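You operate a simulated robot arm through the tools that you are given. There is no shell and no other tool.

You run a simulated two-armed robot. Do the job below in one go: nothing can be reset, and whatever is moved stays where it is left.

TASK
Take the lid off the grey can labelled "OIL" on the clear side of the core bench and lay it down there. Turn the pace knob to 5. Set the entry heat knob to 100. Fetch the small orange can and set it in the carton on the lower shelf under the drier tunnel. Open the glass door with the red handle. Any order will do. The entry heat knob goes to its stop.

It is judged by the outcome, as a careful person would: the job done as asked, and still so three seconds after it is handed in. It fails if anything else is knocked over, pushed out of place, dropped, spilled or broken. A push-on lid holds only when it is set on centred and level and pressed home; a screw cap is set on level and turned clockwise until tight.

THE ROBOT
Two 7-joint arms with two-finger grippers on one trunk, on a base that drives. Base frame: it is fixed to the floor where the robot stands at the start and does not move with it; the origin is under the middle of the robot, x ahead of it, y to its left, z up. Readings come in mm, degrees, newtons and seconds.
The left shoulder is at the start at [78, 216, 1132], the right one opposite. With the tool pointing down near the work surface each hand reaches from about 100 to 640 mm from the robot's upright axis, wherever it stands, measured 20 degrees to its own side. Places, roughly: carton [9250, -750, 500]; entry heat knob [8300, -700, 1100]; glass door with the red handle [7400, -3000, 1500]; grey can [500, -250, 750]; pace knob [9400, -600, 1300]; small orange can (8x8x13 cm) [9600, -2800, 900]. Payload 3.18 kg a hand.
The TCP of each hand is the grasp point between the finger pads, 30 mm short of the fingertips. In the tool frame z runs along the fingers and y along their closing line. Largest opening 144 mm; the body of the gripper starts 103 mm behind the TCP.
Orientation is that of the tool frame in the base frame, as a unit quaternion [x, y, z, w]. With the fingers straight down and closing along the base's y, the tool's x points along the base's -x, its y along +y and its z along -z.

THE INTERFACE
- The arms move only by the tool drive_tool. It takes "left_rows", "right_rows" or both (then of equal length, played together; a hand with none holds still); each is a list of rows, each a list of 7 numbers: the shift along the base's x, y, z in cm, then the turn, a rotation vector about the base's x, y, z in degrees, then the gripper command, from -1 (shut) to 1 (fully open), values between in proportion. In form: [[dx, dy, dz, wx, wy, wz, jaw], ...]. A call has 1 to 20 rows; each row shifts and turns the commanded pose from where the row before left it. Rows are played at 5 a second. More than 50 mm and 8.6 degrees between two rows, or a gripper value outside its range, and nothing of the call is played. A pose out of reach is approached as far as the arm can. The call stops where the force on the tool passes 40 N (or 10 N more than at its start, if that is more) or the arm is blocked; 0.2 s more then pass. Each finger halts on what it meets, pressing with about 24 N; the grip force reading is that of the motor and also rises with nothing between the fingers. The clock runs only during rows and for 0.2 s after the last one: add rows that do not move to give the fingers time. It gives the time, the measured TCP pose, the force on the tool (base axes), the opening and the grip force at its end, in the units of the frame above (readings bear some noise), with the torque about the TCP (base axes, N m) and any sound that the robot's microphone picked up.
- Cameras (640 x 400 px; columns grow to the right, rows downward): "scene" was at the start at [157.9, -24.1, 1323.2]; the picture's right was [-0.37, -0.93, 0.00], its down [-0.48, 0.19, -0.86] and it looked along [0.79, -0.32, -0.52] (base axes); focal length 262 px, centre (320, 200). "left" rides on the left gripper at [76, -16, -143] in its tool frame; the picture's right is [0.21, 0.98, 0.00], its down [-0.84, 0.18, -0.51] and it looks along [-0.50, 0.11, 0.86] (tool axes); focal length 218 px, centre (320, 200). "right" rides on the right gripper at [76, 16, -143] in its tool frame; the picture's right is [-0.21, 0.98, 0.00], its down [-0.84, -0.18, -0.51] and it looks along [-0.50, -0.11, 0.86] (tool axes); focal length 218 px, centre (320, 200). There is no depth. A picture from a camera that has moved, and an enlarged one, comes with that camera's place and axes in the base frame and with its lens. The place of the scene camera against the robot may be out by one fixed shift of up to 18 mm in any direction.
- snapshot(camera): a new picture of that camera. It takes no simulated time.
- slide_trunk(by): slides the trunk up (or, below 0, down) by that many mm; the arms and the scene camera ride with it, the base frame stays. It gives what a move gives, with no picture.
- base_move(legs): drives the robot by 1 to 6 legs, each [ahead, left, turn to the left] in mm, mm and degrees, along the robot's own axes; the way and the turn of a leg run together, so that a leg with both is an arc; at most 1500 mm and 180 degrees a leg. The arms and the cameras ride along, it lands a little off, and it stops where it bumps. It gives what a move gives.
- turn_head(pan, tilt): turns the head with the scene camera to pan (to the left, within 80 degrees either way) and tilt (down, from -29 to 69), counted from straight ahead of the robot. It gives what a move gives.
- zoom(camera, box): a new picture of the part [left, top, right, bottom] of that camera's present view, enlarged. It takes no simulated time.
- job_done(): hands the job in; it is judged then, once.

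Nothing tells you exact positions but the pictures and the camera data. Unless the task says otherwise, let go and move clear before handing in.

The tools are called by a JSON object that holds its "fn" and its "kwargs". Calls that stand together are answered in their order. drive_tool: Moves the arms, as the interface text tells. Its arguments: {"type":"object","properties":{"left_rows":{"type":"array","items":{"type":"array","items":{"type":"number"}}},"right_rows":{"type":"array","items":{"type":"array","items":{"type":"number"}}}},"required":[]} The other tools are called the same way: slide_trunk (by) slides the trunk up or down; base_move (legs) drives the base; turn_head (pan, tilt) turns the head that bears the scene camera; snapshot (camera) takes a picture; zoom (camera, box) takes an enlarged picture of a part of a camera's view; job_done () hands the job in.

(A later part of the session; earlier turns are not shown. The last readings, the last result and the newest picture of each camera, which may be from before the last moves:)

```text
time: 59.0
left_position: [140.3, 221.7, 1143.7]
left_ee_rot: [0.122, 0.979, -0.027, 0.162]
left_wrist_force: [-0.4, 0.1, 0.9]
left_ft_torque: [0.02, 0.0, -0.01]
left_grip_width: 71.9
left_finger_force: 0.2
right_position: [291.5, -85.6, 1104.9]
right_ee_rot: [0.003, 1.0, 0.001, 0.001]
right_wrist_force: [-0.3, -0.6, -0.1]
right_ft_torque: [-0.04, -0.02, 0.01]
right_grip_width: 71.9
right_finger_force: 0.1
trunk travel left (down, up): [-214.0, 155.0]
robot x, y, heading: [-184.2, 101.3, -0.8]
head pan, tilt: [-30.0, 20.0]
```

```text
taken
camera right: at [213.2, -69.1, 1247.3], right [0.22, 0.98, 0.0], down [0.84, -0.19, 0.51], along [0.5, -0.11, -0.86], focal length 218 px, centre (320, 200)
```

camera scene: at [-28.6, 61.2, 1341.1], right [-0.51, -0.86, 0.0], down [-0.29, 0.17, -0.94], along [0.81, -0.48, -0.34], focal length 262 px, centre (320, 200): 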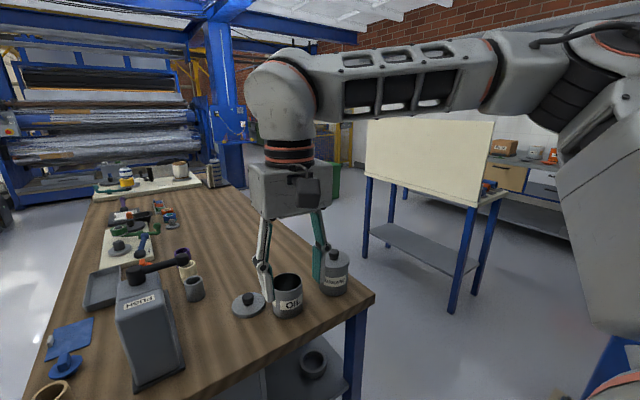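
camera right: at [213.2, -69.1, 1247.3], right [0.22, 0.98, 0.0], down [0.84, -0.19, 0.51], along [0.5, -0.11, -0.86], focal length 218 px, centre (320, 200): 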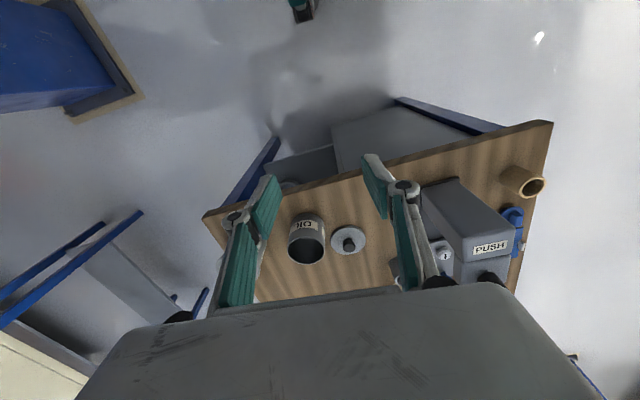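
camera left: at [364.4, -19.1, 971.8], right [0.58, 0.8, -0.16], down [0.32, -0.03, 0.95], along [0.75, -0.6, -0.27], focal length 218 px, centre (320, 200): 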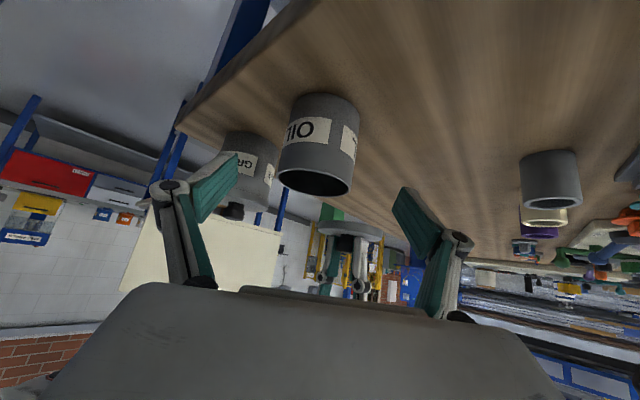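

There's a blue column with a guard on the floor near [128, -995]. I want to know the size of my own base before passing between it and the bench corner.

{"fn": "turn_head", "kwargs": {"pan": -40, "tilt": 69}}

{"fn": "snapshot", "kwargs": {"camera": "scene"}}

{"fn": "turn_head", "kwargs": {"pan": 50, "tilt": 69}}

{"fn": "snapshot", "kwargs": {"camera": "scene"}}

{"fn": "snapshot", "kwargs": {"camera": "left"}}

```text
time: 60.2
left_position: [139.6, 222.5, 1143.7]
left_ee_rot: [0.123, 0.979, -0.027, 0.163]
left_wrist_force: [0.1, -0.1, -0.4]
left_ft_torque: [-0.03, 0.01, -0.03]
left_grip_width: 72.0
left_finger_force: 0.0
right_position: [290.4, -84.3, 1104.8]
right_ee_rot: [0.004, 1.0, 0.001, 0.0]
right_wrist_force: [0.6, 0.0, -0.5]
right_ft_torque: [0.01, 0.0, 0.0]
right_grip_width: 72.1
right_finger_force: 0.0
trunk travel left (down, up): [-214.0, 155.0]
robot x, y, heading: [-182.7, 99.7, -0.9]
head pan, tilt: [-40.0, 68.8]
```

```text
taken
camera scene: at [-66.3, 72.2, 1273.7], right [-0.65, -0.76, 0.0], down [-0.71, 0.6, -0.36], along [0.28, -0.24, -0.93], focal length 262 px, centre (320, 200)
```

scene: 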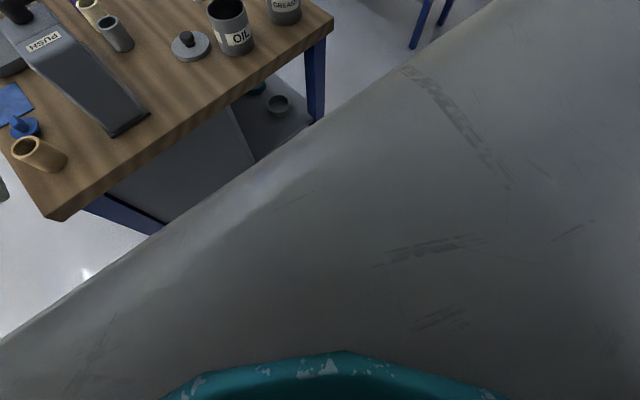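

```text
time: 61.8
left_position: [141.8, 223.5, 1143.0]
left_ee_rot: [0.121, 0.979, -0.028, 0.162]
left_wrist_force: [0.5, -1.0, 0.5]
left_ft_torque: [0.0, 0.0, 0.01]
left_grip_width: 71.9
left_finger_force: 0.1
right_position: [289.9, -84.8, 1104.5]
right_ee_rot: [0.004, 1.0, 0.001, -0.001]
right_wrist_force: [-0.5, 1.6, 0.1]
right_ft_torque: [0.0, 0.02, 0.01]
right_grip_width: 72.2
right_finger_force: 0.1
trunk travel left (down, up): [-214.0, 155.0]
robot x, y, heading: [-180.5, 100.0, -0.8]
head pan, tilt: [50.0, 68.8]
```

```text
taken
camera scene: at [-52.8, 105.4, 1273.8], right [-0.05, -1.0, 0.0], down [-0.93, 0.05, -0.37], along [0.36, -0.02, -0.93], focal length 262 px, centre (320, 200)
```

scene: 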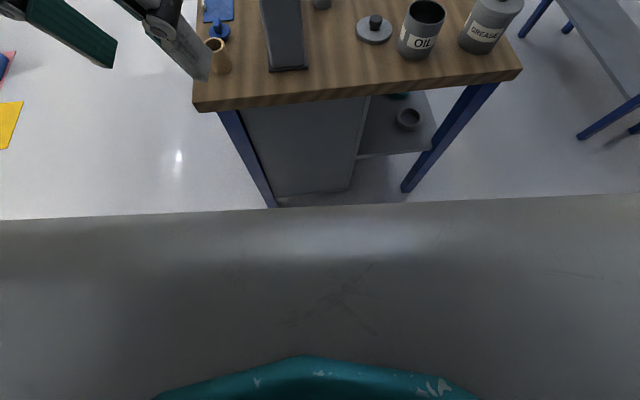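

```text
taken
camera left: at [22.0, 238.5, 1254.5], right [0.05, 1.0, -0.08], down [0.66, 0.03, 0.75], along [0.75, -0.09, -0.66], focal length 218 px, centre (320, 200)
```

left: 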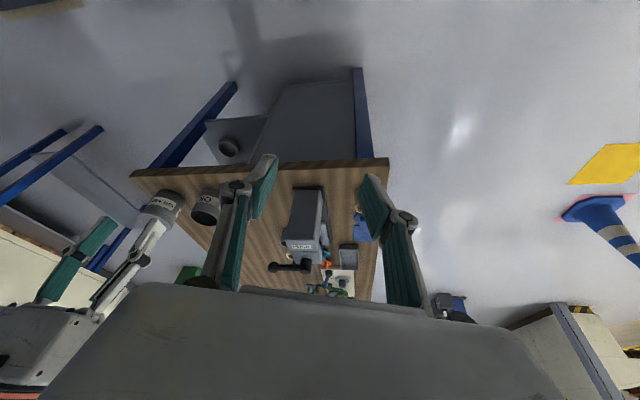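

I'll strafe right 400 mm along the front of the bench and look again at the column from there.

{"fn": "base_move", "kwargs": {"legs": [[0, -400, 0]]}}

{"fn": "turn_head", "kwargs": {"pan": -65, "tilt": 45}}

{"fn": "snapshot", "kwargs": {"camera": "scene"}}

{"fn": "snapshot", "kwargs": {"camera": "right"}}

```text
time: 65.7
left_position: [138.3, -158.2, 1143.5]
left_ee_rot: [0.12, 0.979, -0.027, 0.162]
left_wrist_force: [-0.2, -0.7, 0.6]
left_ft_torque: [0.0, -0.03, 0.06]
left_grip_width: 72.0
left_finger_force: 0.0
right_position: [288.7, -465.5, 1104.7]
right_ee_rot: [0.001, 1.0, 0.001, 0.0]
right_wrist_force: [0.0, 0.7, -0.2]
right_ft_torque: [0.02, -0.01, -0.01]
right_grip_width: 72.1
right_finger_force: 0.0
trunk travel left (down, up): [-214.0, 155.0]
robot x, y, heading: [-185.1, -280.4, -0.4]
head pan, tilt: [50.0, 68.8]
```

```text
time: 67.7
left_position: [138.0, -159.1, 1144.4]
left_ee_rot: [0.119, 0.979, -0.027, 0.162]
left_wrist_force: [-0.3, 0.3, -0.4]
left_ft_torque: [0.01, 0.0, -0.01]
left_grip_width: 71.9
left_finger_force: 0.0
right_position: [289.3, -466.0, 1104.5]
right_ee_rot: [0.002, 1.0, 0.0, -0.001]
right_wrist_force: [-0.3, 0.4, 0.3]
right_ft_torque: [-0.01, 0.0, 0.0]
right_grip_width: 72.2
right_finger_force: 0.0
trunk travel left (down, up): [-214.0, 155.0]
robot x, y, heading: [-184.5, -282.7, -0.2]
head pan, tilt: [-65.0, 45.0]
```

```text
taken
camera scene: at [-77.0, -347.1, 1302.5], right [-0.91, -0.42, 0.0], down [-0.3, 0.64, -0.71], along [0.3, -0.64, -0.71], focal length 262 px, centre (320, 200)
```

scene: 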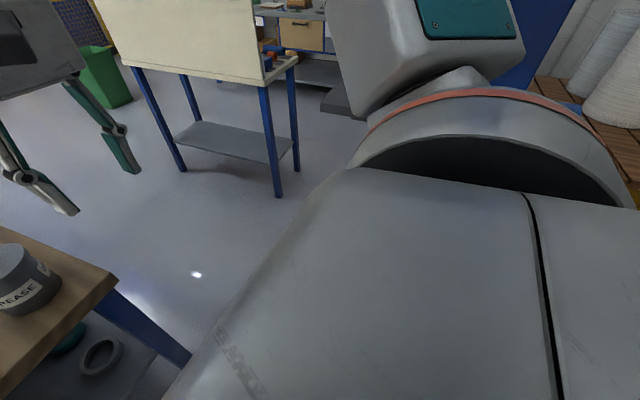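

```text
taken
camera right: at [211.7, -449.5, 1247.3], right [0.21, 0.98, 0.0], down [0.84, -0.18, 0.51], along [0.5, -0.11, -0.86], focal length 218 px, centre (320, 200)
```

right: 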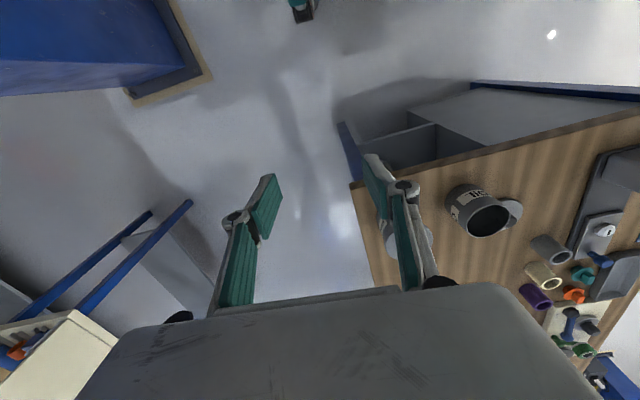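

Guard corner is at about [130, -990] and the bench leg at about [480, -395]. I'll go to (0, -600), turn slightly right, and then pass through the middle of the gap.

{"fn": "base_move", "kwargs": {"legs": [[184, -317, 0], [0, 0, -10]]}}

{"fn": "snapshot", "kwargs": {"camera": "right"}}

{"fn": "snapshot", "kwargs": {"camera": "left"}}

{"fn": "snapshot", "kwargs": {"camera": "scene"}}

```text
time: 71.8
left_position: [353.0, -523.9, 1141.3]
left_ee_rot: [0.2, 0.966, -0.042, 0.155]
left_wrist_force: [0.0, 0.1, -0.3]
left_ft_torque: [-0.02, 0.01, 0.01]
left_grip_width: 72.0
left_finger_force: 0.1
right_position: [450.4, -848.7, 1095.2]
right_ee_rot: [0.082, 0.997, -0.004, -0.011]
right_wrist_force: [-0.2, -0.2, 0.7]
right_ft_torque: [-0.02, 0.04, 0.0]
right_grip_width: 72.0
right_finger_force: 0.0
trunk travel left (down, up): [-214.0, 155.0]
robot x, y, heading: [1.4, -595.4, -9.4]
head pan, tilt: [-65.0, 45.0]
stopped in leg 2: the robot was blocked; the commanded pose is now the measured one
```

```text
taken
camera right: at [380.7, -820.3, 1239.2], right [0.36, 0.93, -0.01], down [0.81, -0.31, 0.49], along [0.45, -0.19, -0.87], focal length 218 px, centre (320, 200)
```

right: 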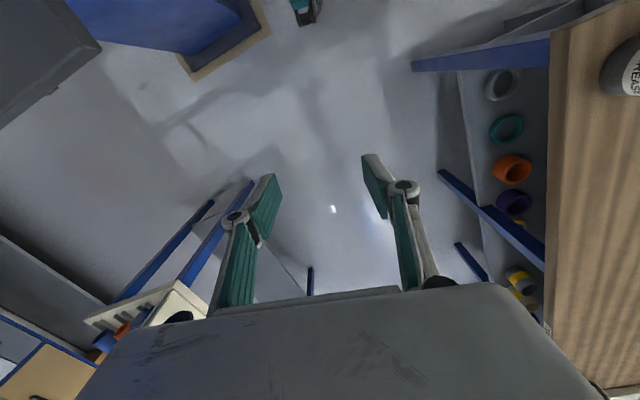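

```text
taken
camera left: at [239.3, -489.2, 1252.2], right [0.21, 0.97, -0.08], down [0.66, -0.08, 0.74], along [0.72, -0.21, -0.66], focal length 218 px, centre (320, 200)
```

left: 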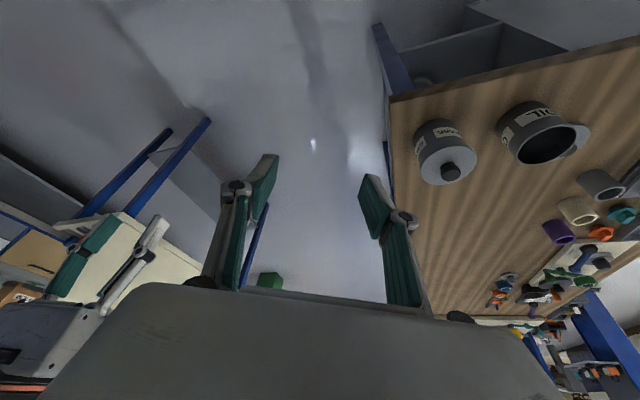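

```text
taken
camera scene: at [110.1, -676.4, 1301.8], right [-0.96, -0.26, 0.01], down [-0.19, 0.68, -0.71], along [0.18, -0.68, -0.71], focal length 262 px, centre (320, 200)
```

scene: 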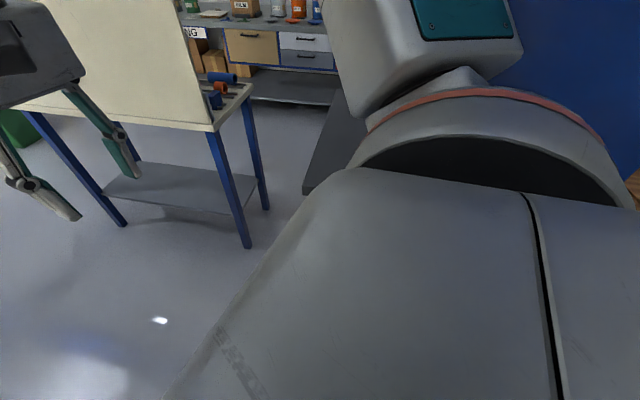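

The turn stopped just short as "blocked", and the readings show a slight tilt. I'll check the robot's state and look around for what it touched.

{"fn": "turn_head", "kwargs": {"pan": 0, "tilt": 60}}

{"fn": "snapshot", "kwargs": {"camera": "scene"}}

{"fn": "turn_head", "kwargs": {"pan": -80, "tilt": 10}}

{"fn": "snapshot", "kwargs": {"camera": "scene"}}

```text
time: 73.2
left_position: [355.8, -523.7, 1139.3]
left_ee_rot: [0.201, 0.967, -0.043, 0.153]
left_wrist_force: [0.1, 0.1, 0.0]
left_ft_torque: [0.01, -0.02, 0.03]
left_grip_width: 72.0
left_finger_force: 0.1
right_position: [452.8, -851.2, 1094.7]
right_ee_rot: [0.084, 0.996, -0.005, -0.01]
right_wrist_force: [0.4, -0.5, 0.2]
right_ft_torque: [-0.01, -0.02, 0.0]
right_grip_width: 72.0
right_finger_force: 0.0
trunk travel left (down, up): [-214.0, 155.0]
robot x, y, heading: [4.2, -595.2, -10.0]
head pan, tilt: [0.0, 60.0]
```

```text
taken
camera scene: at [156.3, -612.7, 1282.0], right [-0.22, -0.98, 0.0], down [-0.85, 0.19, -0.5], along [0.49, -0.11, -0.87], focal length 262 px, centre (320, 200)
```

scene: 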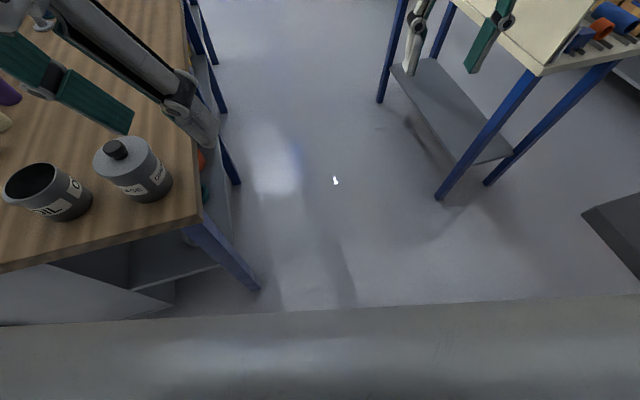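

```text
time: 74.7
left_position: [355.4, -524.4, 1139.0]
left_ee_rot: [0.201, 0.967, -0.044, 0.154]
left_wrist_force: [-0.6, 1.2, -1.3]
left_ft_torque: [-0.04, 0.0, 0.02]
left_grip_width: 71.9
left_finger_force: 0.1
right_position: [452.5, -850.9, 1094.1]
right_ee_rot: [0.083, 0.996, -0.005, -0.01]
right_wrist_force: [-0.4, -0.2, 0.3]
right_ft_torque: [0.0, 0.01, 0.01]
right_grip_width: 72.0
right_finger_force: 0.0
trunk travel left (down, up): [-214.0, 155.0]
robot x, y, heading: [1.6, -596.5, -9.7]
head pan, tilt: [-80.0, 10.0]
```

```text
taken
camera scene: at [91.7, -690.6, 1356.5], right [-1.0, 0.0, 0.01], down [-0.01, 0.17, -0.99], along [0.0, -0.99, -0.17], focal length 262 px, centre (320, 200)
```

scene: 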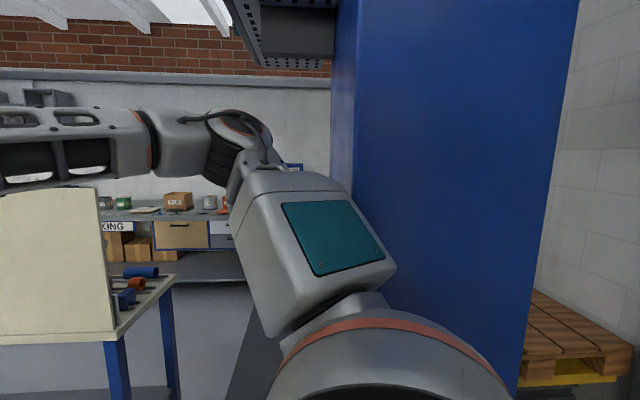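

No contact is visible with the arms or base, but the robot sits pitched forward by about 1°. I'll move a short way ahead through the gap and see if that clears.

{"fn": "base_move", "kwargs": {"legs": [[150, -22, 0]]}}

{"fn": "turn_head", "kwargs": {"pan": -30, "tilt": 65}}

{"fn": "snapshot", "kwargs": {"camera": "scene"}}

{"fn": "snapshot", "kwargs": {"camera": "left"}}

```text
time: 76.1
left_position: [489.2, -575.0, 1144.8]
left_ee_rot: [0.203, 0.965, -0.041, 0.158]
left_wrist_force: [-0.7, -1.0, -0.4]
left_ft_torque: [0.04, 0.04, 0.0]
left_grip_width: 72.1
left_finger_force: 0.0
right_position: [586.5, -901.7, 1099.4]
right_ee_rot: [0.085, 0.996, -0.003, -0.005]
right_wrist_force: [-0.3, 0.2, 0.3]
right_ft_torque: [0.0, 0.05, -0.04]
right_grip_width: 72.1
right_finger_force: 0.1
trunk travel left (down, up): [-214.0, 155.0]
robot x, y, heading: [149.0, -642.5, -9.9]
head pan, tilt: [-80.0, 10.0]
```

```text
time: 77.4
left_position: [488.8, -574.8, 1141.8]
left_ee_rot: [0.202, 0.965, -0.041, 0.16]
left_wrist_force: [0.5, 0.0, 0.2]
left_ft_torque: [0.02, 0.0, 0.0]
left_grip_width: 71.9
left_finger_force: 0.1
right_position: [585.3, -902.4, 1099.4]
right_ee_rot: [0.084, 0.996, -0.002, -0.005]
right_wrist_force: [0.2, 0.6, 0.1]
right_ft_torque: [0.01, -0.02, -0.02]
right_grip_width: 71.9
right_finger_force: 0.1
trunk travel left (down, up): [-214.0, 155.0]
robot x, y, heading: [149.7, -645.4, -10.2]
head pan, tilt: [-30.0, 65.0]
```

```text
taken
camera scene: at [268.6, -687.6, 1277.5], right [-0.64, -0.77, 0.0], down [-0.69, 0.58, -0.42], along [0.32, -0.27, -0.91], focal length 262 px, centre (320, 200)
```

scene: 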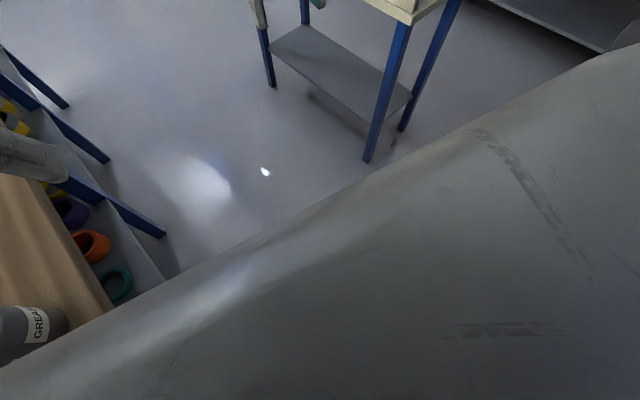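

```text
taken
camera left: at [373.8, -540.5, 1254.2], right [0.21, 0.97, -0.08], down [0.66, -0.08, 0.75], along [0.72, -0.21, -0.66], focal length 218 px, centre (320, 200)
```

left: 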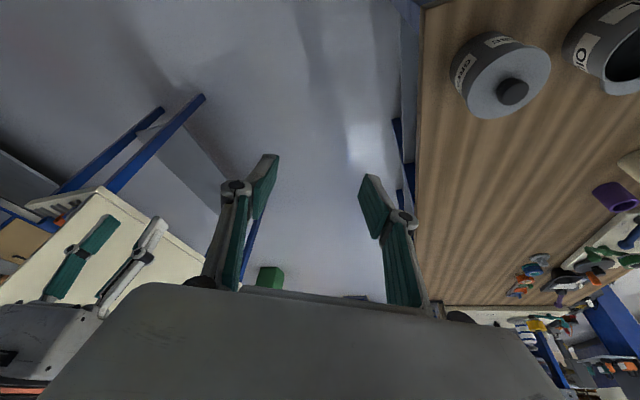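

Better. Continuing through the gap to about (700, -830), then straightening up.

{"fn": "base_move", "kwargs": {"legs": [[574, -87, 0], [0, 0, 10]]}}

{"fn": "turn_head", "kwargs": {"pan": 0, "tilt": 15}}

{"fn": "snapshot", "kwargs": {"camera": "scene"}}

{"fn": "turn_head", "kwargs": {"pan": -50, "tilt": 15}}

{"fn": "snapshot", "kwargs": {"camera": "scene"}}

```text
time: 81.4
left_position: [1026.4, -698.9, 1143.3]
left_ee_rot: [0.116, 0.98, -0.027, 0.162]
left_wrist_force: [0.3, 0.0, -0.1]
left_ft_torque: [-0.02, 0.03, -0.01]
left_grip_width: 72.0
left_finger_force: 0.0
right_position: [1179.8, -1004.0, 1101.1]
right_ee_rot: [-0.005, 1.0, -0.003, -0.004]
right_wrist_force: [-0.3, -0.1, 0.3]
right_ft_torque: [0.0, 0.0, 0.03]
right_grip_width: 72.1
right_finger_force: 0.0
trunk travel left (down, up): [-214.0, 155.0]
robot x, y, heading: [703.1, -829.0, 0.4]
head pan, tilt: [-30.0, 65.0]
```

```text
time: 82.6
left_position: [1026.4, -698.3, 1142.6]
left_ee_rot: [0.115, 0.98, -0.027, 0.162]
left_wrist_force: [1.0, -0.3, 0.8]
left_ft_torque: [-0.01, 0.03, 0.01]
left_grip_width: 71.8
left_finger_force: 0.1
right_position: [1179.4, -1004.4, 1100.1]
right_ee_rot: [-0.005, 1.0, -0.003, -0.004]
right_wrist_force: [1.0, -0.2, 0.0]
right_ft_torque: [-0.03, -0.03, -0.01]
right_grip_width: 71.8
right_finger_force: 0.0
trunk travel left (down, up): [-214.0, 155.0]
robot x, y, heading: [702.2, -822.3, 0.4]
head pan, tilt: [0.0, 15.0]
```

```text
taken
camera scene: at [871.9, -816.1, 1349.2], right [0.0, -1.0, 0.0], down [-0.26, 0.0, -0.97], along [0.97, 0.0, -0.26], focal length 262 px, centre (320, 200)
```

scene: 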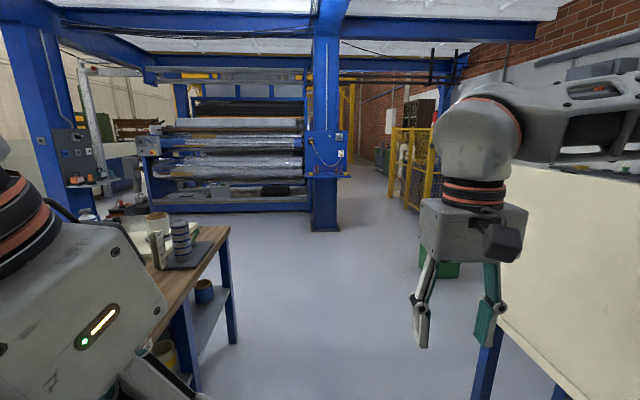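

```text
time: 83.7
left_position: [1027.8, -697.5, 1143.6]
left_ee_rot: [0.116, 0.98, -0.026, 0.163]
left_wrist_force: [-0.2, 0.0, -0.7]
left_ft_torque: [0.04, 0.01, -0.05]
left_grip_width: 71.9
left_finger_force: 0.0
right_position: [1179.5, -1003.5, 1100.1]
right_ee_rot: [-0.005, 1.0, -0.003, -0.004]
right_wrist_force: [-0.4, -0.1, 0.6]
right_ft_torque: [0.01, -0.02, 0.01]
right_grip_width: 71.7
right_finger_force: 0.0
trunk travel left (down, up): [-214.0, 155.0]
robot x, y, heading: [705.2, -828.8, 0.0]
head pan, tilt: [-50.0, 15.0]
```

```text
taken
camera scene: at [838.9, -887.7, 1349.3], right [-0.76, -0.65, 0.0], down [-0.17, 0.2, -0.97], along [0.63, -0.74, -0.26], focal length 262 px, centre (320, 200)
```

scene: 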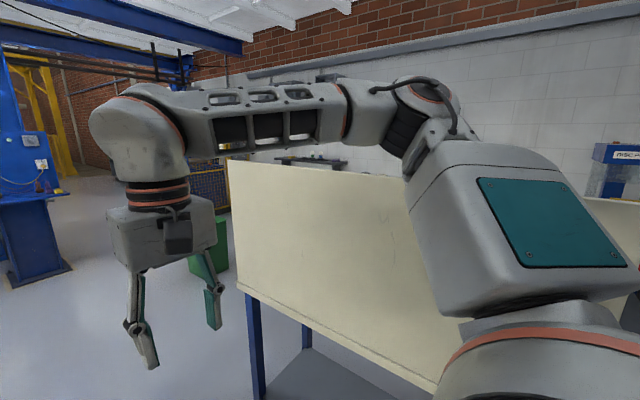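

The aisle ahead is open: bench on the left, drafting table on the right, then a blue column near [4300, -890]. I'll drive ahead 1400 mm and look again.

{"fn": "base_move", "kwargs": {"legs": [[1400, 0, 0]]}}

{"fn": "turn_head", "kwargs": {"pan": -12, "tilt": 15}}

{"fn": "snapshot", "kwargs": {"camera": "scene"}}

```text
time: 90.9
left_position: [2465.7, -670.5, 1143.4]
left_ee_rot: [0.105, 0.981, -0.025, 0.163]
left_wrist_force: [-0.5, 0.0, -0.9]
left_ft_torque: [-0.03, 0.0, -0.03]
left_grip_width: 72.3
left_finger_force: 0.1
right_position: [2625.1, -970.9, 1100.1]
right_ee_rot: [-0.015, 1.0, -0.002, -0.005]
right_wrist_force: [-0.2, -0.1, -0.3]
right_ft_torque: [0.0, -0.01, -0.01]
right_grip_width: 71.9
right_finger_force: 0.1
trunk travel left (down, up): [-214.0, 155.0]
robot x, y, heading: [2141.7, -802.8, 1.6]
head pan, tilt: [-50.0, 15.0]
```

```text
time: 92.0
left_position: [2465.1, -669.0, 1143.6]
left_ee_rot: [0.106, 0.981, -0.025, 0.163]
left_wrist_force: [-0.2, 0.2, -0.5]
left_ft_torque: [0.0, -0.06, 0.0]
left_grip_width: 72.1
left_finger_force: 0.1
right_position: [2624.8, -970.7, 1100.3]
right_ee_rot: [-0.015, 1.0, -0.003, -0.004]
right_wrist_force: [-0.2, 0.1, 0.3]
right_ft_torque: [0.0, -0.02, 0.02]
right_grip_width: 72.2
right_finger_force: 0.0
trunk travel left (down, up): [-214.0, 155.0]
robot x, y, heading: [2148.2, -801.6, 1.4]
head pan, tilt: [-12.0, 15.0]
```

```text
taken
camera scene: at [2311.5, -809.1, 1349.3], right [-0.18, -0.98, 0.0], down [-0.25, 0.05, -0.97], along [0.95, -0.18, -0.26], focal length 262 px, centre (320, 200)
```

scene: 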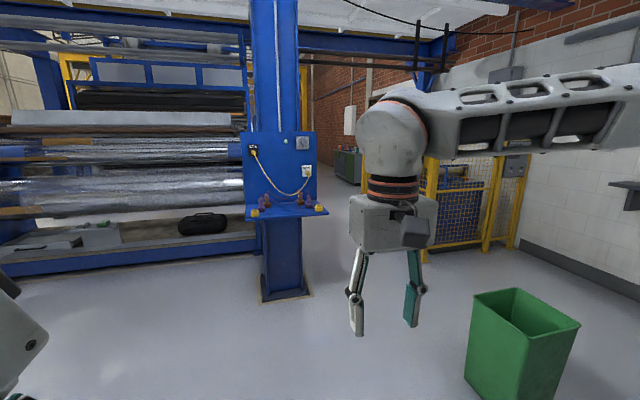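

Clear way: I'll stay left of the green bin, go to about (3600, -1050), then slide right of the column.

{"fn": "base_move", "kwargs": {"legs": [[1420, -280, 0], [0, 0, -1.4]]}}

{"fn": "turn_head", "kwargs": {"pan": -40, "tilt": 20}}

{"fn": "snapshot", "kwargs": {"camera": "scene"}}

```text
time: 99.4
left_position: [3876.7, -926.0, 1143.5]
left_ee_rot: [0.121, 0.979, -0.027, 0.163]
left_wrist_force: [0.1, 0.0, -1.0]
left_ft_torque: [0.01, 0.02, 0.02]
left_grip_width: 72.4
left_finger_force: 0.0
right_position: [4023.6, -1232.4, 1099.6]
right_ee_rot: [0.001, 1.0, -0.003, -0.005]
right_wrist_force: [-0.3, -0.7, -0.9]
right_ft_torque: [0.04, 0.0, -0.01]
right_grip_width: 71.9
right_finger_force: 0.1
trunk travel left (down, up): [-214.0, 155.0]
robot x, y, heading: [3551.8, -1050.8, -0.3]
head pan, tilt: [-12.0, 15.0]
```

```text
time: 100.3
left_position: [3875.1, -927.4, 1143.2]
left_ee_rot: [0.121, 0.979, -0.028, 0.162]
left_wrist_force: [0.2, 0.5, 0.6]
left_ft_torque: [-0.03, 0.02, -0.01]
left_grip_width: 72.3
left_finger_force: 0.1
right_position: [4025.6, -1232.1, 1099.4]
right_ee_rot: [0.002, 1.0, -0.003, -0.004]
right_wrist_force: [0.5, -0.2, -0.1]
right_ft_torque: [-0.02, 0.0, 0.0]
right_grip_width: 72.2
right_finger_force: 0.2
trunk travel left (down, up): [-214.0, 155.0]
robot x, y, heading: [3552.6, -1051.0, -0.6]
head pan, tilt: [-40.0, 20.0]
```

```text
taken
camera scene: at [3696.7, -1100.8, 1341.2], right [-0.65, -0.76, 0.0], down [-0.26, 0.22, -0.94], along [0.72, -0.61, -0.34], focal length 262 px, centre (320, 200)
```

scene: 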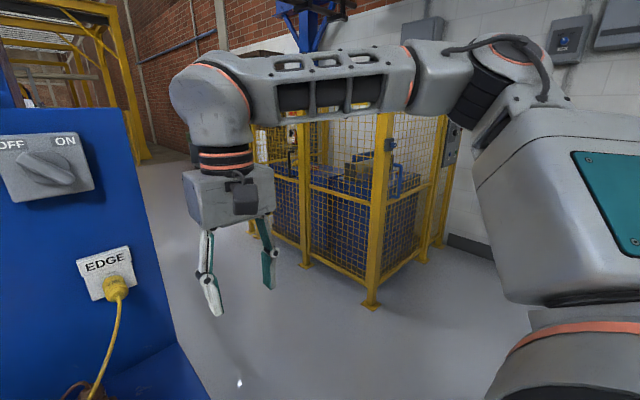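

The aisle between the column (to y≈-1140) and the yellow cage (y≈-2340, top z≈1290) is fine; I'll raise the trunk 100 mm so my elbows pass over the cage height, then slide into the aisle.

{"fn": "slide_trunk", "kwargs": {"by": 100}}

{"fn": "base_move", "kwargs": {"legs": [[495, -630, 0]]}}

{"fn": "turn_head", "kwargs": {"pan": 0, "tilt": 15}}

{"fn": "snapshot", "kwargs": {"camera": "scene"}}

{"fn": "turn_head", "kwargs": {"pan": 40, "tilt": 15}}

{"fn": "snapshot", "kwargs": {"camera": "scene"}}

```text
time: 101.7
left_position: [3874.9, -926.0, 1243.4]
left_ee_rot: [0.121, 0.979, -0.028, 0.162]
left_wrist_force: [1.0, 0.3, 0.3]
left_ft_torque: [0.01, 0.04, 0.0]
left_grip_width: 72.0
left_finger_force: 0.0
right_position: [4025.4, -1232.1, 1199.5]
right_ee_rot: [0.002, 1.0, -0.003, -0.005]
right_wrist_force: [0.3, -0.4, 0.2]
right_ft_torque: [0.0, 0.03, 0.05]
right_grip_width: 71.9
right_finger_force: 0.1
trunk travel left (down, up): [-314.0, 55.0]
robot x, y, heading: [3549.6, -1048.3, -0.4]
head pan, tilt: [-40.0, 20.0]
```

```text
time: 107.7
left_position: [4369.8, -1567.1, 1242.9]
left_ee_rot: [0.127, 0.978, -0.029, 0.162]
left_wrist_force: [0.2, -0.3, -0.4]
left_ft_torque: [-0.03, -0.03, -0.01]
left_grip_width: 72.0
left_finger_force: 0.0
right_position: [4516.2, -1876.2, 1199.8]
right_ee_rot: [0.008, 1.0, -0.002, -0.005]
right_wrist_force: [-0.8, 0.2, -0.6]
right_ft_torque: [0.0, 0.02, -0.04]
right_grip_width: 72.1
right_finger_force: 0.1
trunk travel left (down, up): [-314.0, 55.0]
robot x, y, heading: [4044.5, -1685.0, -1.2]
head pan, tilt: [-40.0, 20.0]
```

```text
time: 108.7
left_position: [4370.5, -1568.0, 1243.7]
left_ee_rot: [0.128, 0.978, -0.028, 0.162]
left_wrist_force: [0.3, 0.0, 0.5]
left_ft_torque: [0.0, -0.03, 0.02]
left_grip_width: 72.1
left_finger_force: 0.0
right_position: [4516.4, -1876.6, 1200.0]
right_ee_rot: [0.008, 1.0, -0.003, -0.004]
right_wrist_force: [0.2, -0.4, -0.3]
right_ft_torque: [-0.01, 0.01, -0.02]
right_grip_width: 72.0
right_finger_force: 0.0
trunk travel left (down, up): [-314.0, 55.0]
robot x, y, heading: [4045.4, -1686.0, -0.7]
head pan, tilt: [0.0, 15.0]
```

```text
taken
camera scene: at [4169.8, -1680.3, 1452.3], right [-0.02, -1.0, 0.0], down [-0.26, 0.01, -0.97], along [0.97, -0.02, -0.26], focal length 262 px, centre (320, 200)
```

scene: 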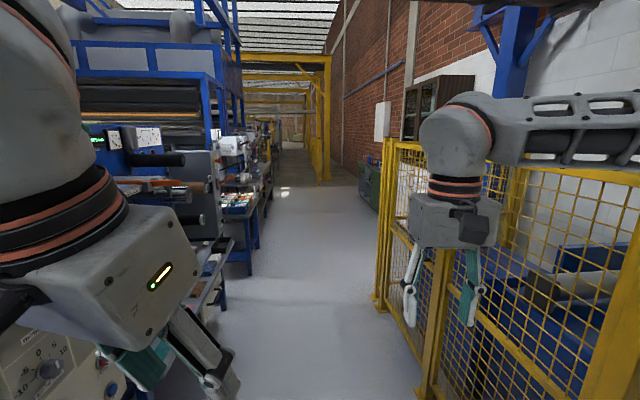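

```text
time: 109.8
left_position: [4369.8, -1567.5, 1243.5]
left_ee_rot: [0.128, 0.978, -0.028, 0.161]
left_wrist_force: [-0.7, -0.3, -1.2]
left_ft_torque: [0.01, 0.02, 0.03]
left_grip_width: 71.8
left_finger_force: 0.0
right_position: [4516.4, -1875.8, 1199.8]
right_ee_rot: [0.008, 1.0, -0.003, -0.003]
right_wrist_force: [0.2, -0.3, -0.5]
right_ft_torque: [0.03, 0.04, 0.04]
right_grip_width: 71.9
right_finger_force: 0.2
trunk travel left (down, up): [-314.0, 55.0]
robot x, y, heading: [4044.4, -1685.5, -1.2]
head pan, tilt: [40.0, 15.0]
```

```text
taken
camera scene: at [4149.2, -1619.8, 1452.3], right [0.63, -0.78, 0.0], down [-0.2, -0.16, -0.97], along [0.75, 0.61, -0.26], focal length 262 px, centre (320, 200)
```

scene: 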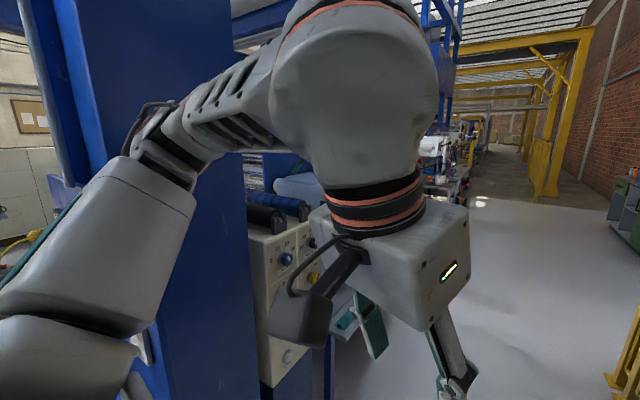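

The aisle runs between the machine on the left (to y≈-1140) and the cage on the right (y≈-2290). I'll drive ahead along y≈-1710.

{"fn": "base_move", "kwargs": {"legs": [[0, -25, 1], [1400, 0, 0]]}}

{"fn": "turn_head", "kwargs": {"pan": 0, "tilt": 15}}

{"fn": "snapshot", "kwargs": {"camera": "scene"}}

{"fn": "turn_head", "kwargs": {"pan": 35, "tilt": 10}}

{"fn": "snapshot", "kwargs": {"camera": "scene"}}

```text
time: 117.3
left_position: [5776.7, -1575.6, 1242.5]
left_ee_rot: [0.113, 0.98, -0.025, 0.162]
left_wrist_force: [0.1, 0.1, -0.4]
left_ft_torque: [0.02, 0.02, 0.02]
left_grip_width: 72.2
left_finger_force: 0.0
right_position: [5931.2, -1879.2, 1199.6]
right_ee_rot: [-0.008, 1.0, -0.002, -0.005]
right_wrist_force: [1.2, 0.3, -0.1]
right_ft_torque: [-0.01, 0.01, 0.01]
right_grip_width: 72.0
right_finger_force: 0.1
trunk travel left (down, up): [-314.0, 55.0]
robot x, y, heading: [5457.4, -1704.6, 0.6]
head pan, tilt: [40.0, 15.0]
```

```text
time: 118.4
left_position: [5777.3, -1575.7, 1243.6]
left_ee_rot: [0.113, 0.98, -0.026, 0.163]
left_wrist_force: [0.4, -0.6, 0.5]
left_ft_torque: [0.02, 0.01, -0.01]
left_grip_width: 71.9
left_finger_force: 0.1
right_position: [5931.4, -1879.7, 1199.2]
right_ee_rot: [-0.008, 1.0, -0.003, -0.004]
right_wrist_force: [0.7, 0.0, -0.4]
right_ft_torque: [0.01, 0.01, 0.01]
right_grip_width: 72.2
right_finger_force: 0.0
trunk travel left (down, up): [-314.0, 55.0]
robot x, y, heading: [5452.1, -1703.1, 0.7]
head pan, tilt: [0.0, 15.0]
```

```text
taken
camera scene: at [5579.9, -1694.6, 1452.3], right [0.01, -1.0, 0.0], down [-0.26, 0.0, -0.97], along [0.97, 0.01, -0.26], focal length 262 px, centre (320, 200)
```

scene: 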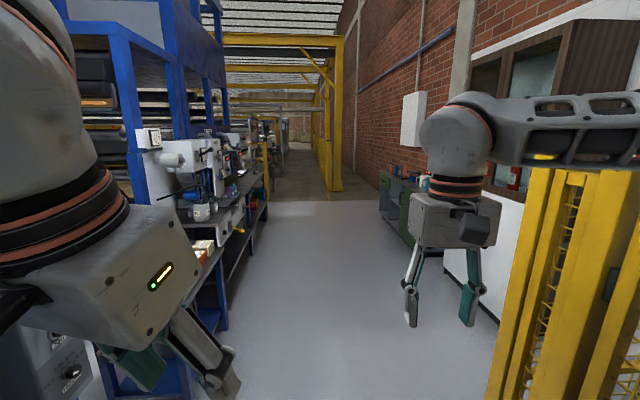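

```text
time: 119.4
left_position: [5776.7, -1576.1, 1243.7]
left_ee_rot: [0.113, 0.98, -0.026, 0.163]
left_wrist_force: [-0.2, 0.9, 0.8]
left_ft_torque: [0.04, 0.01, 0.0]
left_grip_width: 72.0
left_finger_force: 0.1
right_position: [5931.6, -1879.0, 1200.6]
right_ee_rot: [-0.008, 1.0, -0.002, -0.004]
right_wrist_force: [0.5, -0.3, -0.1]
right_ft_torque: [-0.01, 0.0, 0.05]
right_grip_width: 71.9
right_finger_force: 0.0
trunk travel left (down, up): [-314.0, 55.0]
robot x, y, heading: [5451.5, -1704.6, 0.6]
head pan, tilt: [35.0, 10.0]
```

```text
taken
camera scene: at [5562.1, -1641.6, 1460.5], right [0.58, -0.81, 0.0], down [-0.14, -0.1, -0.98], along [0.8, 0.57, -0.17], focal length 262 px, centre (320, 200)
```

scene: 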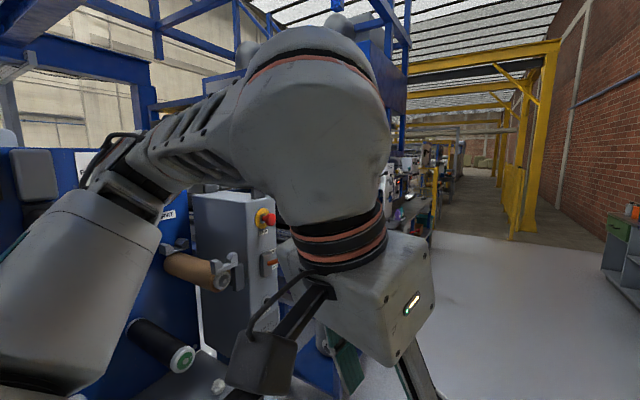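

On the right wall there's a dark wooden cabinet with glass doors and, beyond it, a green bench with items. Let me zoom on both and on the left machine line.

{"fn": "turn_head", "kwargs": {"pan": -8, "tilt": 8}}

{"fn": "zoom", "kwargs": {"camera": "scene", "box": [300, 90, 460, 220]}}

{"fn": "zoom", "kwargs": {"camera": "scene", "box": [120, 90, 300, 240]}}

{"fn": "snapshot", "kwargs": {"camera": "scene"}}

```text
time: 120.5
left_position: [5775.5, -1575.3, 1242.7]
left_ee_rot: [0.113, 0.98, -0.027, 0.162]
left_wrist_force: [0.0, -0.5, 0.2]
left_ft_torque: [0.03, 0.0, -0.04]
left_grip_width: 72.0
left_finger_force: 0.1
right_position: [5931.0, -1880.2, 1200.7]
right_ee_rot: [-0.008, 1.0, -0.002, -0.005]
right_wrist_force: [0.5, -0.4, 0.3]
right_ft_torque: [0.01, -0.02, 0.0]
right_grip_width: 71.9
right_finger_force: 0.0
trunk travel left (down, up): [-314.0, 55.0]
robot x, y, heading: [5452.2, -1705.0, 0.7]
head pan, tilt: [-8.0, 8.0]
```

```text
3.08 times, centred on (380, 155) of scene
camera zoom: at [5578.4, -1707.5, 1463.7], right [-0.13, -0.99, 0.0], down [-0.14, 0.02, -0.99], along [0.98, -0.13, -0.14], focal length 808 px, centre (135, 338)
```

zoom: 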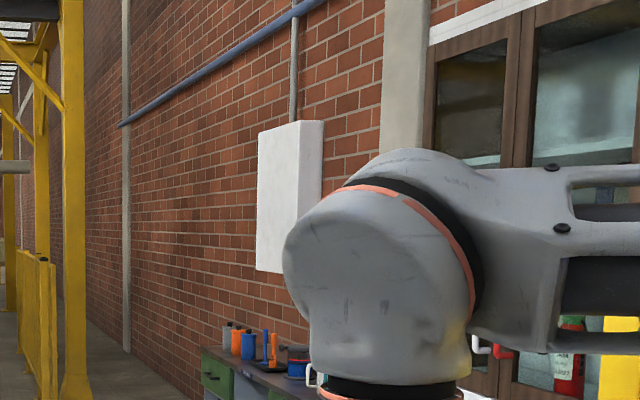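

```text
2.67 times, centred on (210, 165) of scene
camera zoom: at [5578.4, -1707.5, 1463.7], right [-0.13, -0.99, 0.0], down [-0.14, 0.02, -0.99], along [0.98, -0.13, -0.14], focal length 700 px, centre (613, 293)
```

zoom: 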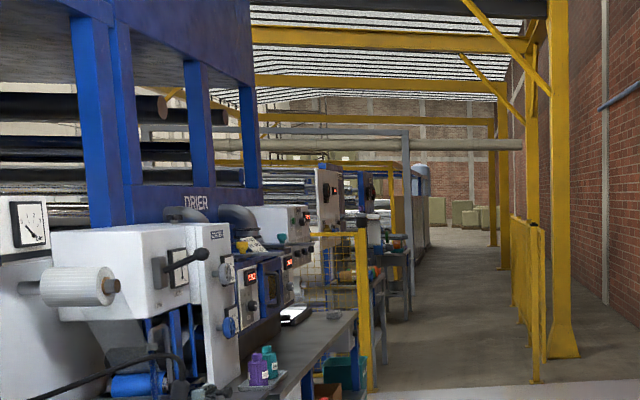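

```text
taken
camera scene: at [5578.4, -1707.5, 1463.7], right [-0.13, -0.99, 0.0], down [-0.14, 0.02, -0.99], along [0.98, -0.13, -0.14], focal length 262 px, centre (320, 200)
```

scene: 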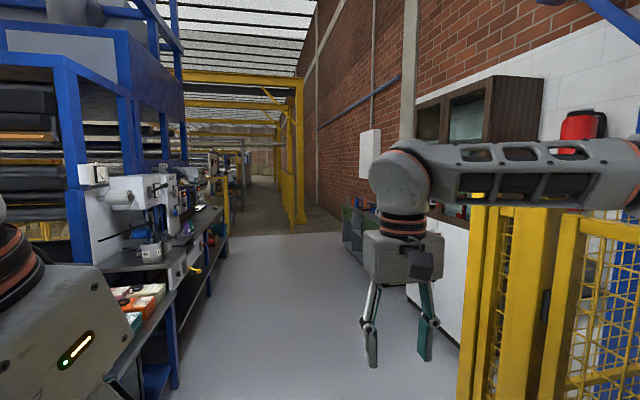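

The drier line is along the left, the glass cabinet along the right wall. I'll drive on past the cage to about x=6750.

{"fn": "base_move", "kwargs": {"legs": [[1270, -20, -0.6]]}}

{"fn": "turn_head", "kwargs": {"pan": -60, "tilt": 5}}

{"fn": "snapshot", "kwargs": {"camera": "scene"}}

{"fn": "turn_head", "kwargs": {"pan": -25, "tilt": 15}}

{"fn": "snapshot", "kwargs": {"camera": "scene"}}

{"fn": "turn_head", "kwargs": {"pan": 15, "tilt": 15}}

{"fn": "snapshot", "kwargs": {"camera": "scene"}}

```text
time: 127.0
left_position: [7057.6, -1580.4, 1242.8]
left_ee_rot: [0.113, 0.98, -0.027, 0.162]
left_wrist_force: [-0.1, 0.5, -0.2]
left_ft_torque: [0.0, 0.0, -0.04]
left_grip_width: 71.9
left_finger_force: 0.1
right_position: [7212.5, -1885.8, 1199.3]
right_ee_rot: [-0.008, 1.0, -0.003, -0.005]
right_wrist_force: [0.4, 0.0, -1.4]
right_ft_torque: [-0.04, 0.02, 0.01]
right_grip_width: 72.1
right_finger_force: 0.1
trunk travel left (down, up): [-314.0, 55.0]
robot x, y, heading: [6734.4, -1709.1, 0.7]
head pan, tilt: [-8.0, 8.0]
```

```text
time: 128.2
left_position: [7057.0, -1582.4, 1243.7]
left_ee_rot: [0.113, 0.98, -0.026, 0.162]
left_wrist_force: [-1.1, -1.0, -0.5]
left_ft_torque: [0.0, 0.01, 0.02]
left_grip_width: 71.6
left_finger_force: 0.1
right_position: [7211.5, -1886.2, 1200.0]
right_ee_rot: [-0.008, 1.0, -0.003, -0.005]
right_wrist_force: [0.1, 0.4, -0.9]
right_ft_torque: [-0.03, 0.0, 0.01]
right_grip_width: 71.6
right_finger_force: 0.1
trunk travel left (down, up): [-314.0, 55.0]
robot x, y, heading: [6735.3, -1709.2, 0.6]
head pan, tilt: [-60.0, 5.0]
```

```text
taken
camera scene: at [6813.8, -1780.5, 1468.5], right [-0.86, -0.51, 0.0], down [-0.04, 0.07, -1.0], along [0.51, -0.86, -0.09], focal length 262 px, centre (320, 200)
```

scene: 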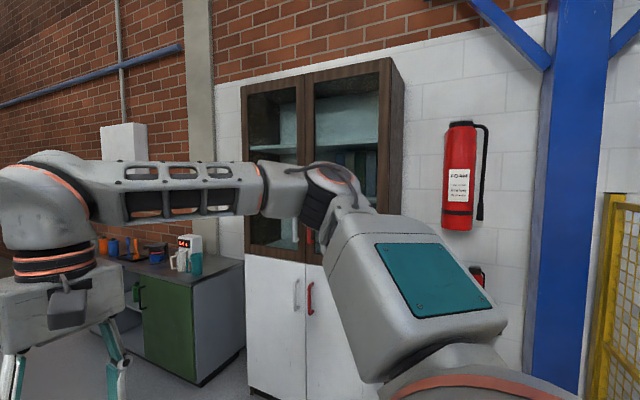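

```text
time: 129.2
left_position: [7057.0, -1582.8, 1244.1]
left_ee_rot: [0.112, 0.98, -0.027, 0.161]
left_wrist_force: [-0.5, 0.6, 0.1]
left_ft_torque: [-0.01, 0.0, 0.0]
left_grip_width: 72.1
left_finger_force: 0.1
right_position: [7211.6, -1886.2, 1199.2]
right_ee_rot: [-0.007, 1.0, -0.003, -0.004]
right_wrist_force: [-0.3, 0.7, -0.1]
right_ft_torque: [-0.05, -0.01, -0.01]
right_grip_width: 71.9
right_finger_force: 0.1
trunk travel left (down, up): [-314.0, 55.0]
robot x, y, heading: [6733.4, -1714.1, 0.4]
head pan, tilt: [-25.0, 15.0]
```

```text
taken
camera scene: at [6852.0, -1740.1, 1452.4], right [-0.41, -0.91, 0.0], down [-0.24, 0.11, -0.97], along [0.88, -0.4, -0.26], focal length 262 px, centre (320, 200)
```

scene: 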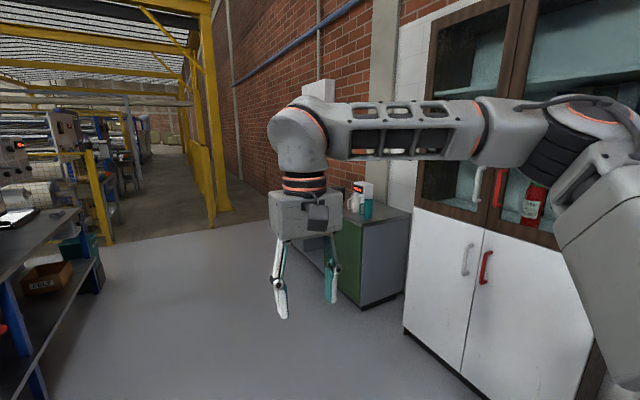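

```text
time: 130.2
left_position: [7057.0, -1581.6, 1243.2]
left_ee_rot: [0.113, 0.98, -0.026, 0.162]
left_wrist_force: [0.3, 1.0, -0.6]
left_ft_torque: [-0.05, -0.02, -0.03]
left_grip_width: 72.2
left_finger_force: 0.2
right_position: [7211.3, -1885.3, 1199.6]
right_ee_rot: [-0.008, 1.0, -0.002, -0.004]
right_wrist_force: [-0.4, 0.4, -0.3]
right_ft_torque: [0.0, 0.02, 0.02]
right_grip_width: 72.1
right_finger_force: 0.0
trunk travel left (down, up): [-314.0, 55.0]
robot x, y, heading: [6736.7, -1709.5, 0.4]
head pan, tilt: [15.0, 15.0]
```

```text
taken
camera scene: at [6856.9, -1676.4, 1452.3], right [0.27, -0.96, 0.0], down [-0.25, -0.07, -0.97], along [0.93, 0.26, -0.26], focal length 262 px, centre (320, 200)
```

scene: 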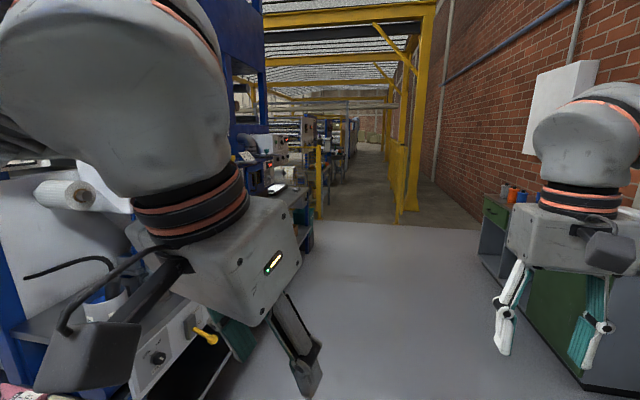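

The red-handled glass door is the cabinet's right-hand upper door: handle about [7450, -2760, 1250], hinge on the low-x side near x=7105. I'll move to (7250, -1900) and turn to face the cabinet.

{"fn": "base_move", "kwargs": {"legs": [[510, -190, 0], [0, 0, -90]]}}

{"fn": "turn_head", "kwargs": {"pan": 0, "tilt": 10}}

{"fn": "snapshot", "kwargs": {"camera": "scene"}}

{"fn": "turn_head", "kwargs": {"pan": 35, "tilt": 20}}

{"fn": "snapshot", "kwargs": {"camera": "scene"}}

```text
time: 137.3
left_position: [7375.5, -2226.4, 1243.0]
left_ee_rot: [0.783, 0.6, -0.135, 0.093]
left_wrist_force: [-0.6, -0.5, -1.2]
left_ft_torque: [0.02, -0.01, -0.02]
left_grip_width: 71.8
left_finger_force: 0.0
right_position: [7065.7, -2372.0, 1200.0]
right_ee_rot: [0.714, 0.7, 0.001, -0.006]
right_wrist_force: [0.7, 0.7, 0.3]
right_ft_torque: [0.02, 0.02, 0.03]
right_grip_width: 72.2
right_finger_force: 0.0
trunk travel left (down, up): [-314.0, 55.0]
robot x, y, heading: [7258.0, -1900.8, -90.9]
head pan, tilt: [15.0, 15.0]
```

```text
time: 138.1
left_position: [7375.6, -2226.4, 1244.7]
left_ee_rot: [0.783, 0.6, -0.135, 0.094]
left_wrist_force: [-0.1, 0.3, 0.2]
left_ft_torque: [0.02, 0.01, -0.01]
left_grip_width: 72.1
left_finger_force: 0.0
right_position: [7066.3, -2370.6, 1199.3]
right_ee_rot: [0.713, 0.701, 0.002, -0.005]
right_wrist_force: [-0.8, 0.7, 0.4]
right_ft_torque: [0.0, 0.03, 0.0]
right_grip_width: 72.0
right_finger_force: 0.0
trunk travel left (down, up): [-314.0, 55.0]
robot x, y, heading: [7253.8, -1900.6, -91.3]
head pan, tilt: [0.0, 10.0]
```

```text
taken
camera scene: at [7243.6, -2025.3, 1460.4], right [-1.0, 0.02, 0.0], down [0.0, 0.17, -0.98], along [-0.02, -0.98, -0.17], focal length 262 px, centre (320, 200)
```

scene: 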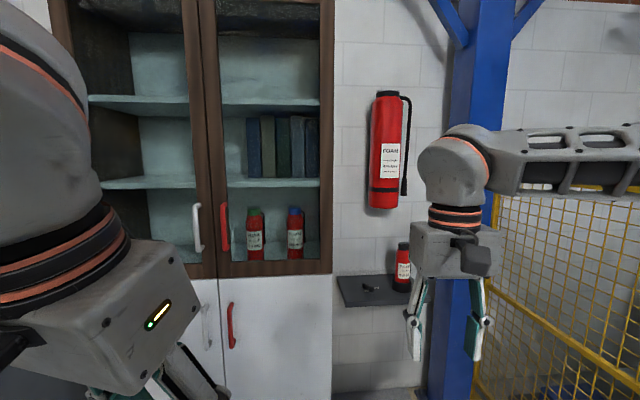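

```text
time: 139.1
left_position: [7374.7, -2227.0, 1244.0]
left_ee_rot: [0.783, 0.6, -0.135, 0.093]
left_wrist_force: [-0.4, 0.3, 0.5]
left_ft_torque: [0.01, 0.0, -0.02]
left_grip_width: 72.0
left_finger_force: 0.1
right_position: [7067.2, -2372.3, 1200.2]
right_ee_rot: [0.713, 0.701, 0.001, -0.005]
right_wrist_force: [0.4, -0.1, 0.2]
right_ft_torque: [-0.03, -0.03, 0.03]
right_grip_width: 72.1
right_finger_force: 0.0
trunk travel left (down, up): [-314.0, 55.0]
robot x, y, heading: [7255.3, -1899.9, -90.9]
head pan, tilt: [35.0, 20.0]
```

```text
taken
camera scene: at [7297.2, -2009.8, 1444.2], right [-0.83, -0.56, 0.0], down [-0.19, 0.28, -0.94], along [0.52, -0.78, -0.34], focal length 262 px, centre (320, 200)
```

scene: 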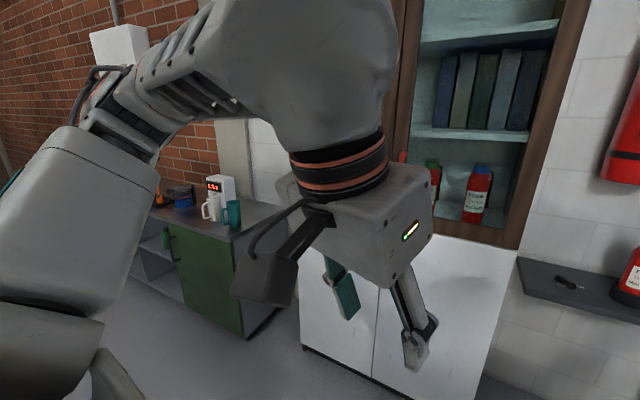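

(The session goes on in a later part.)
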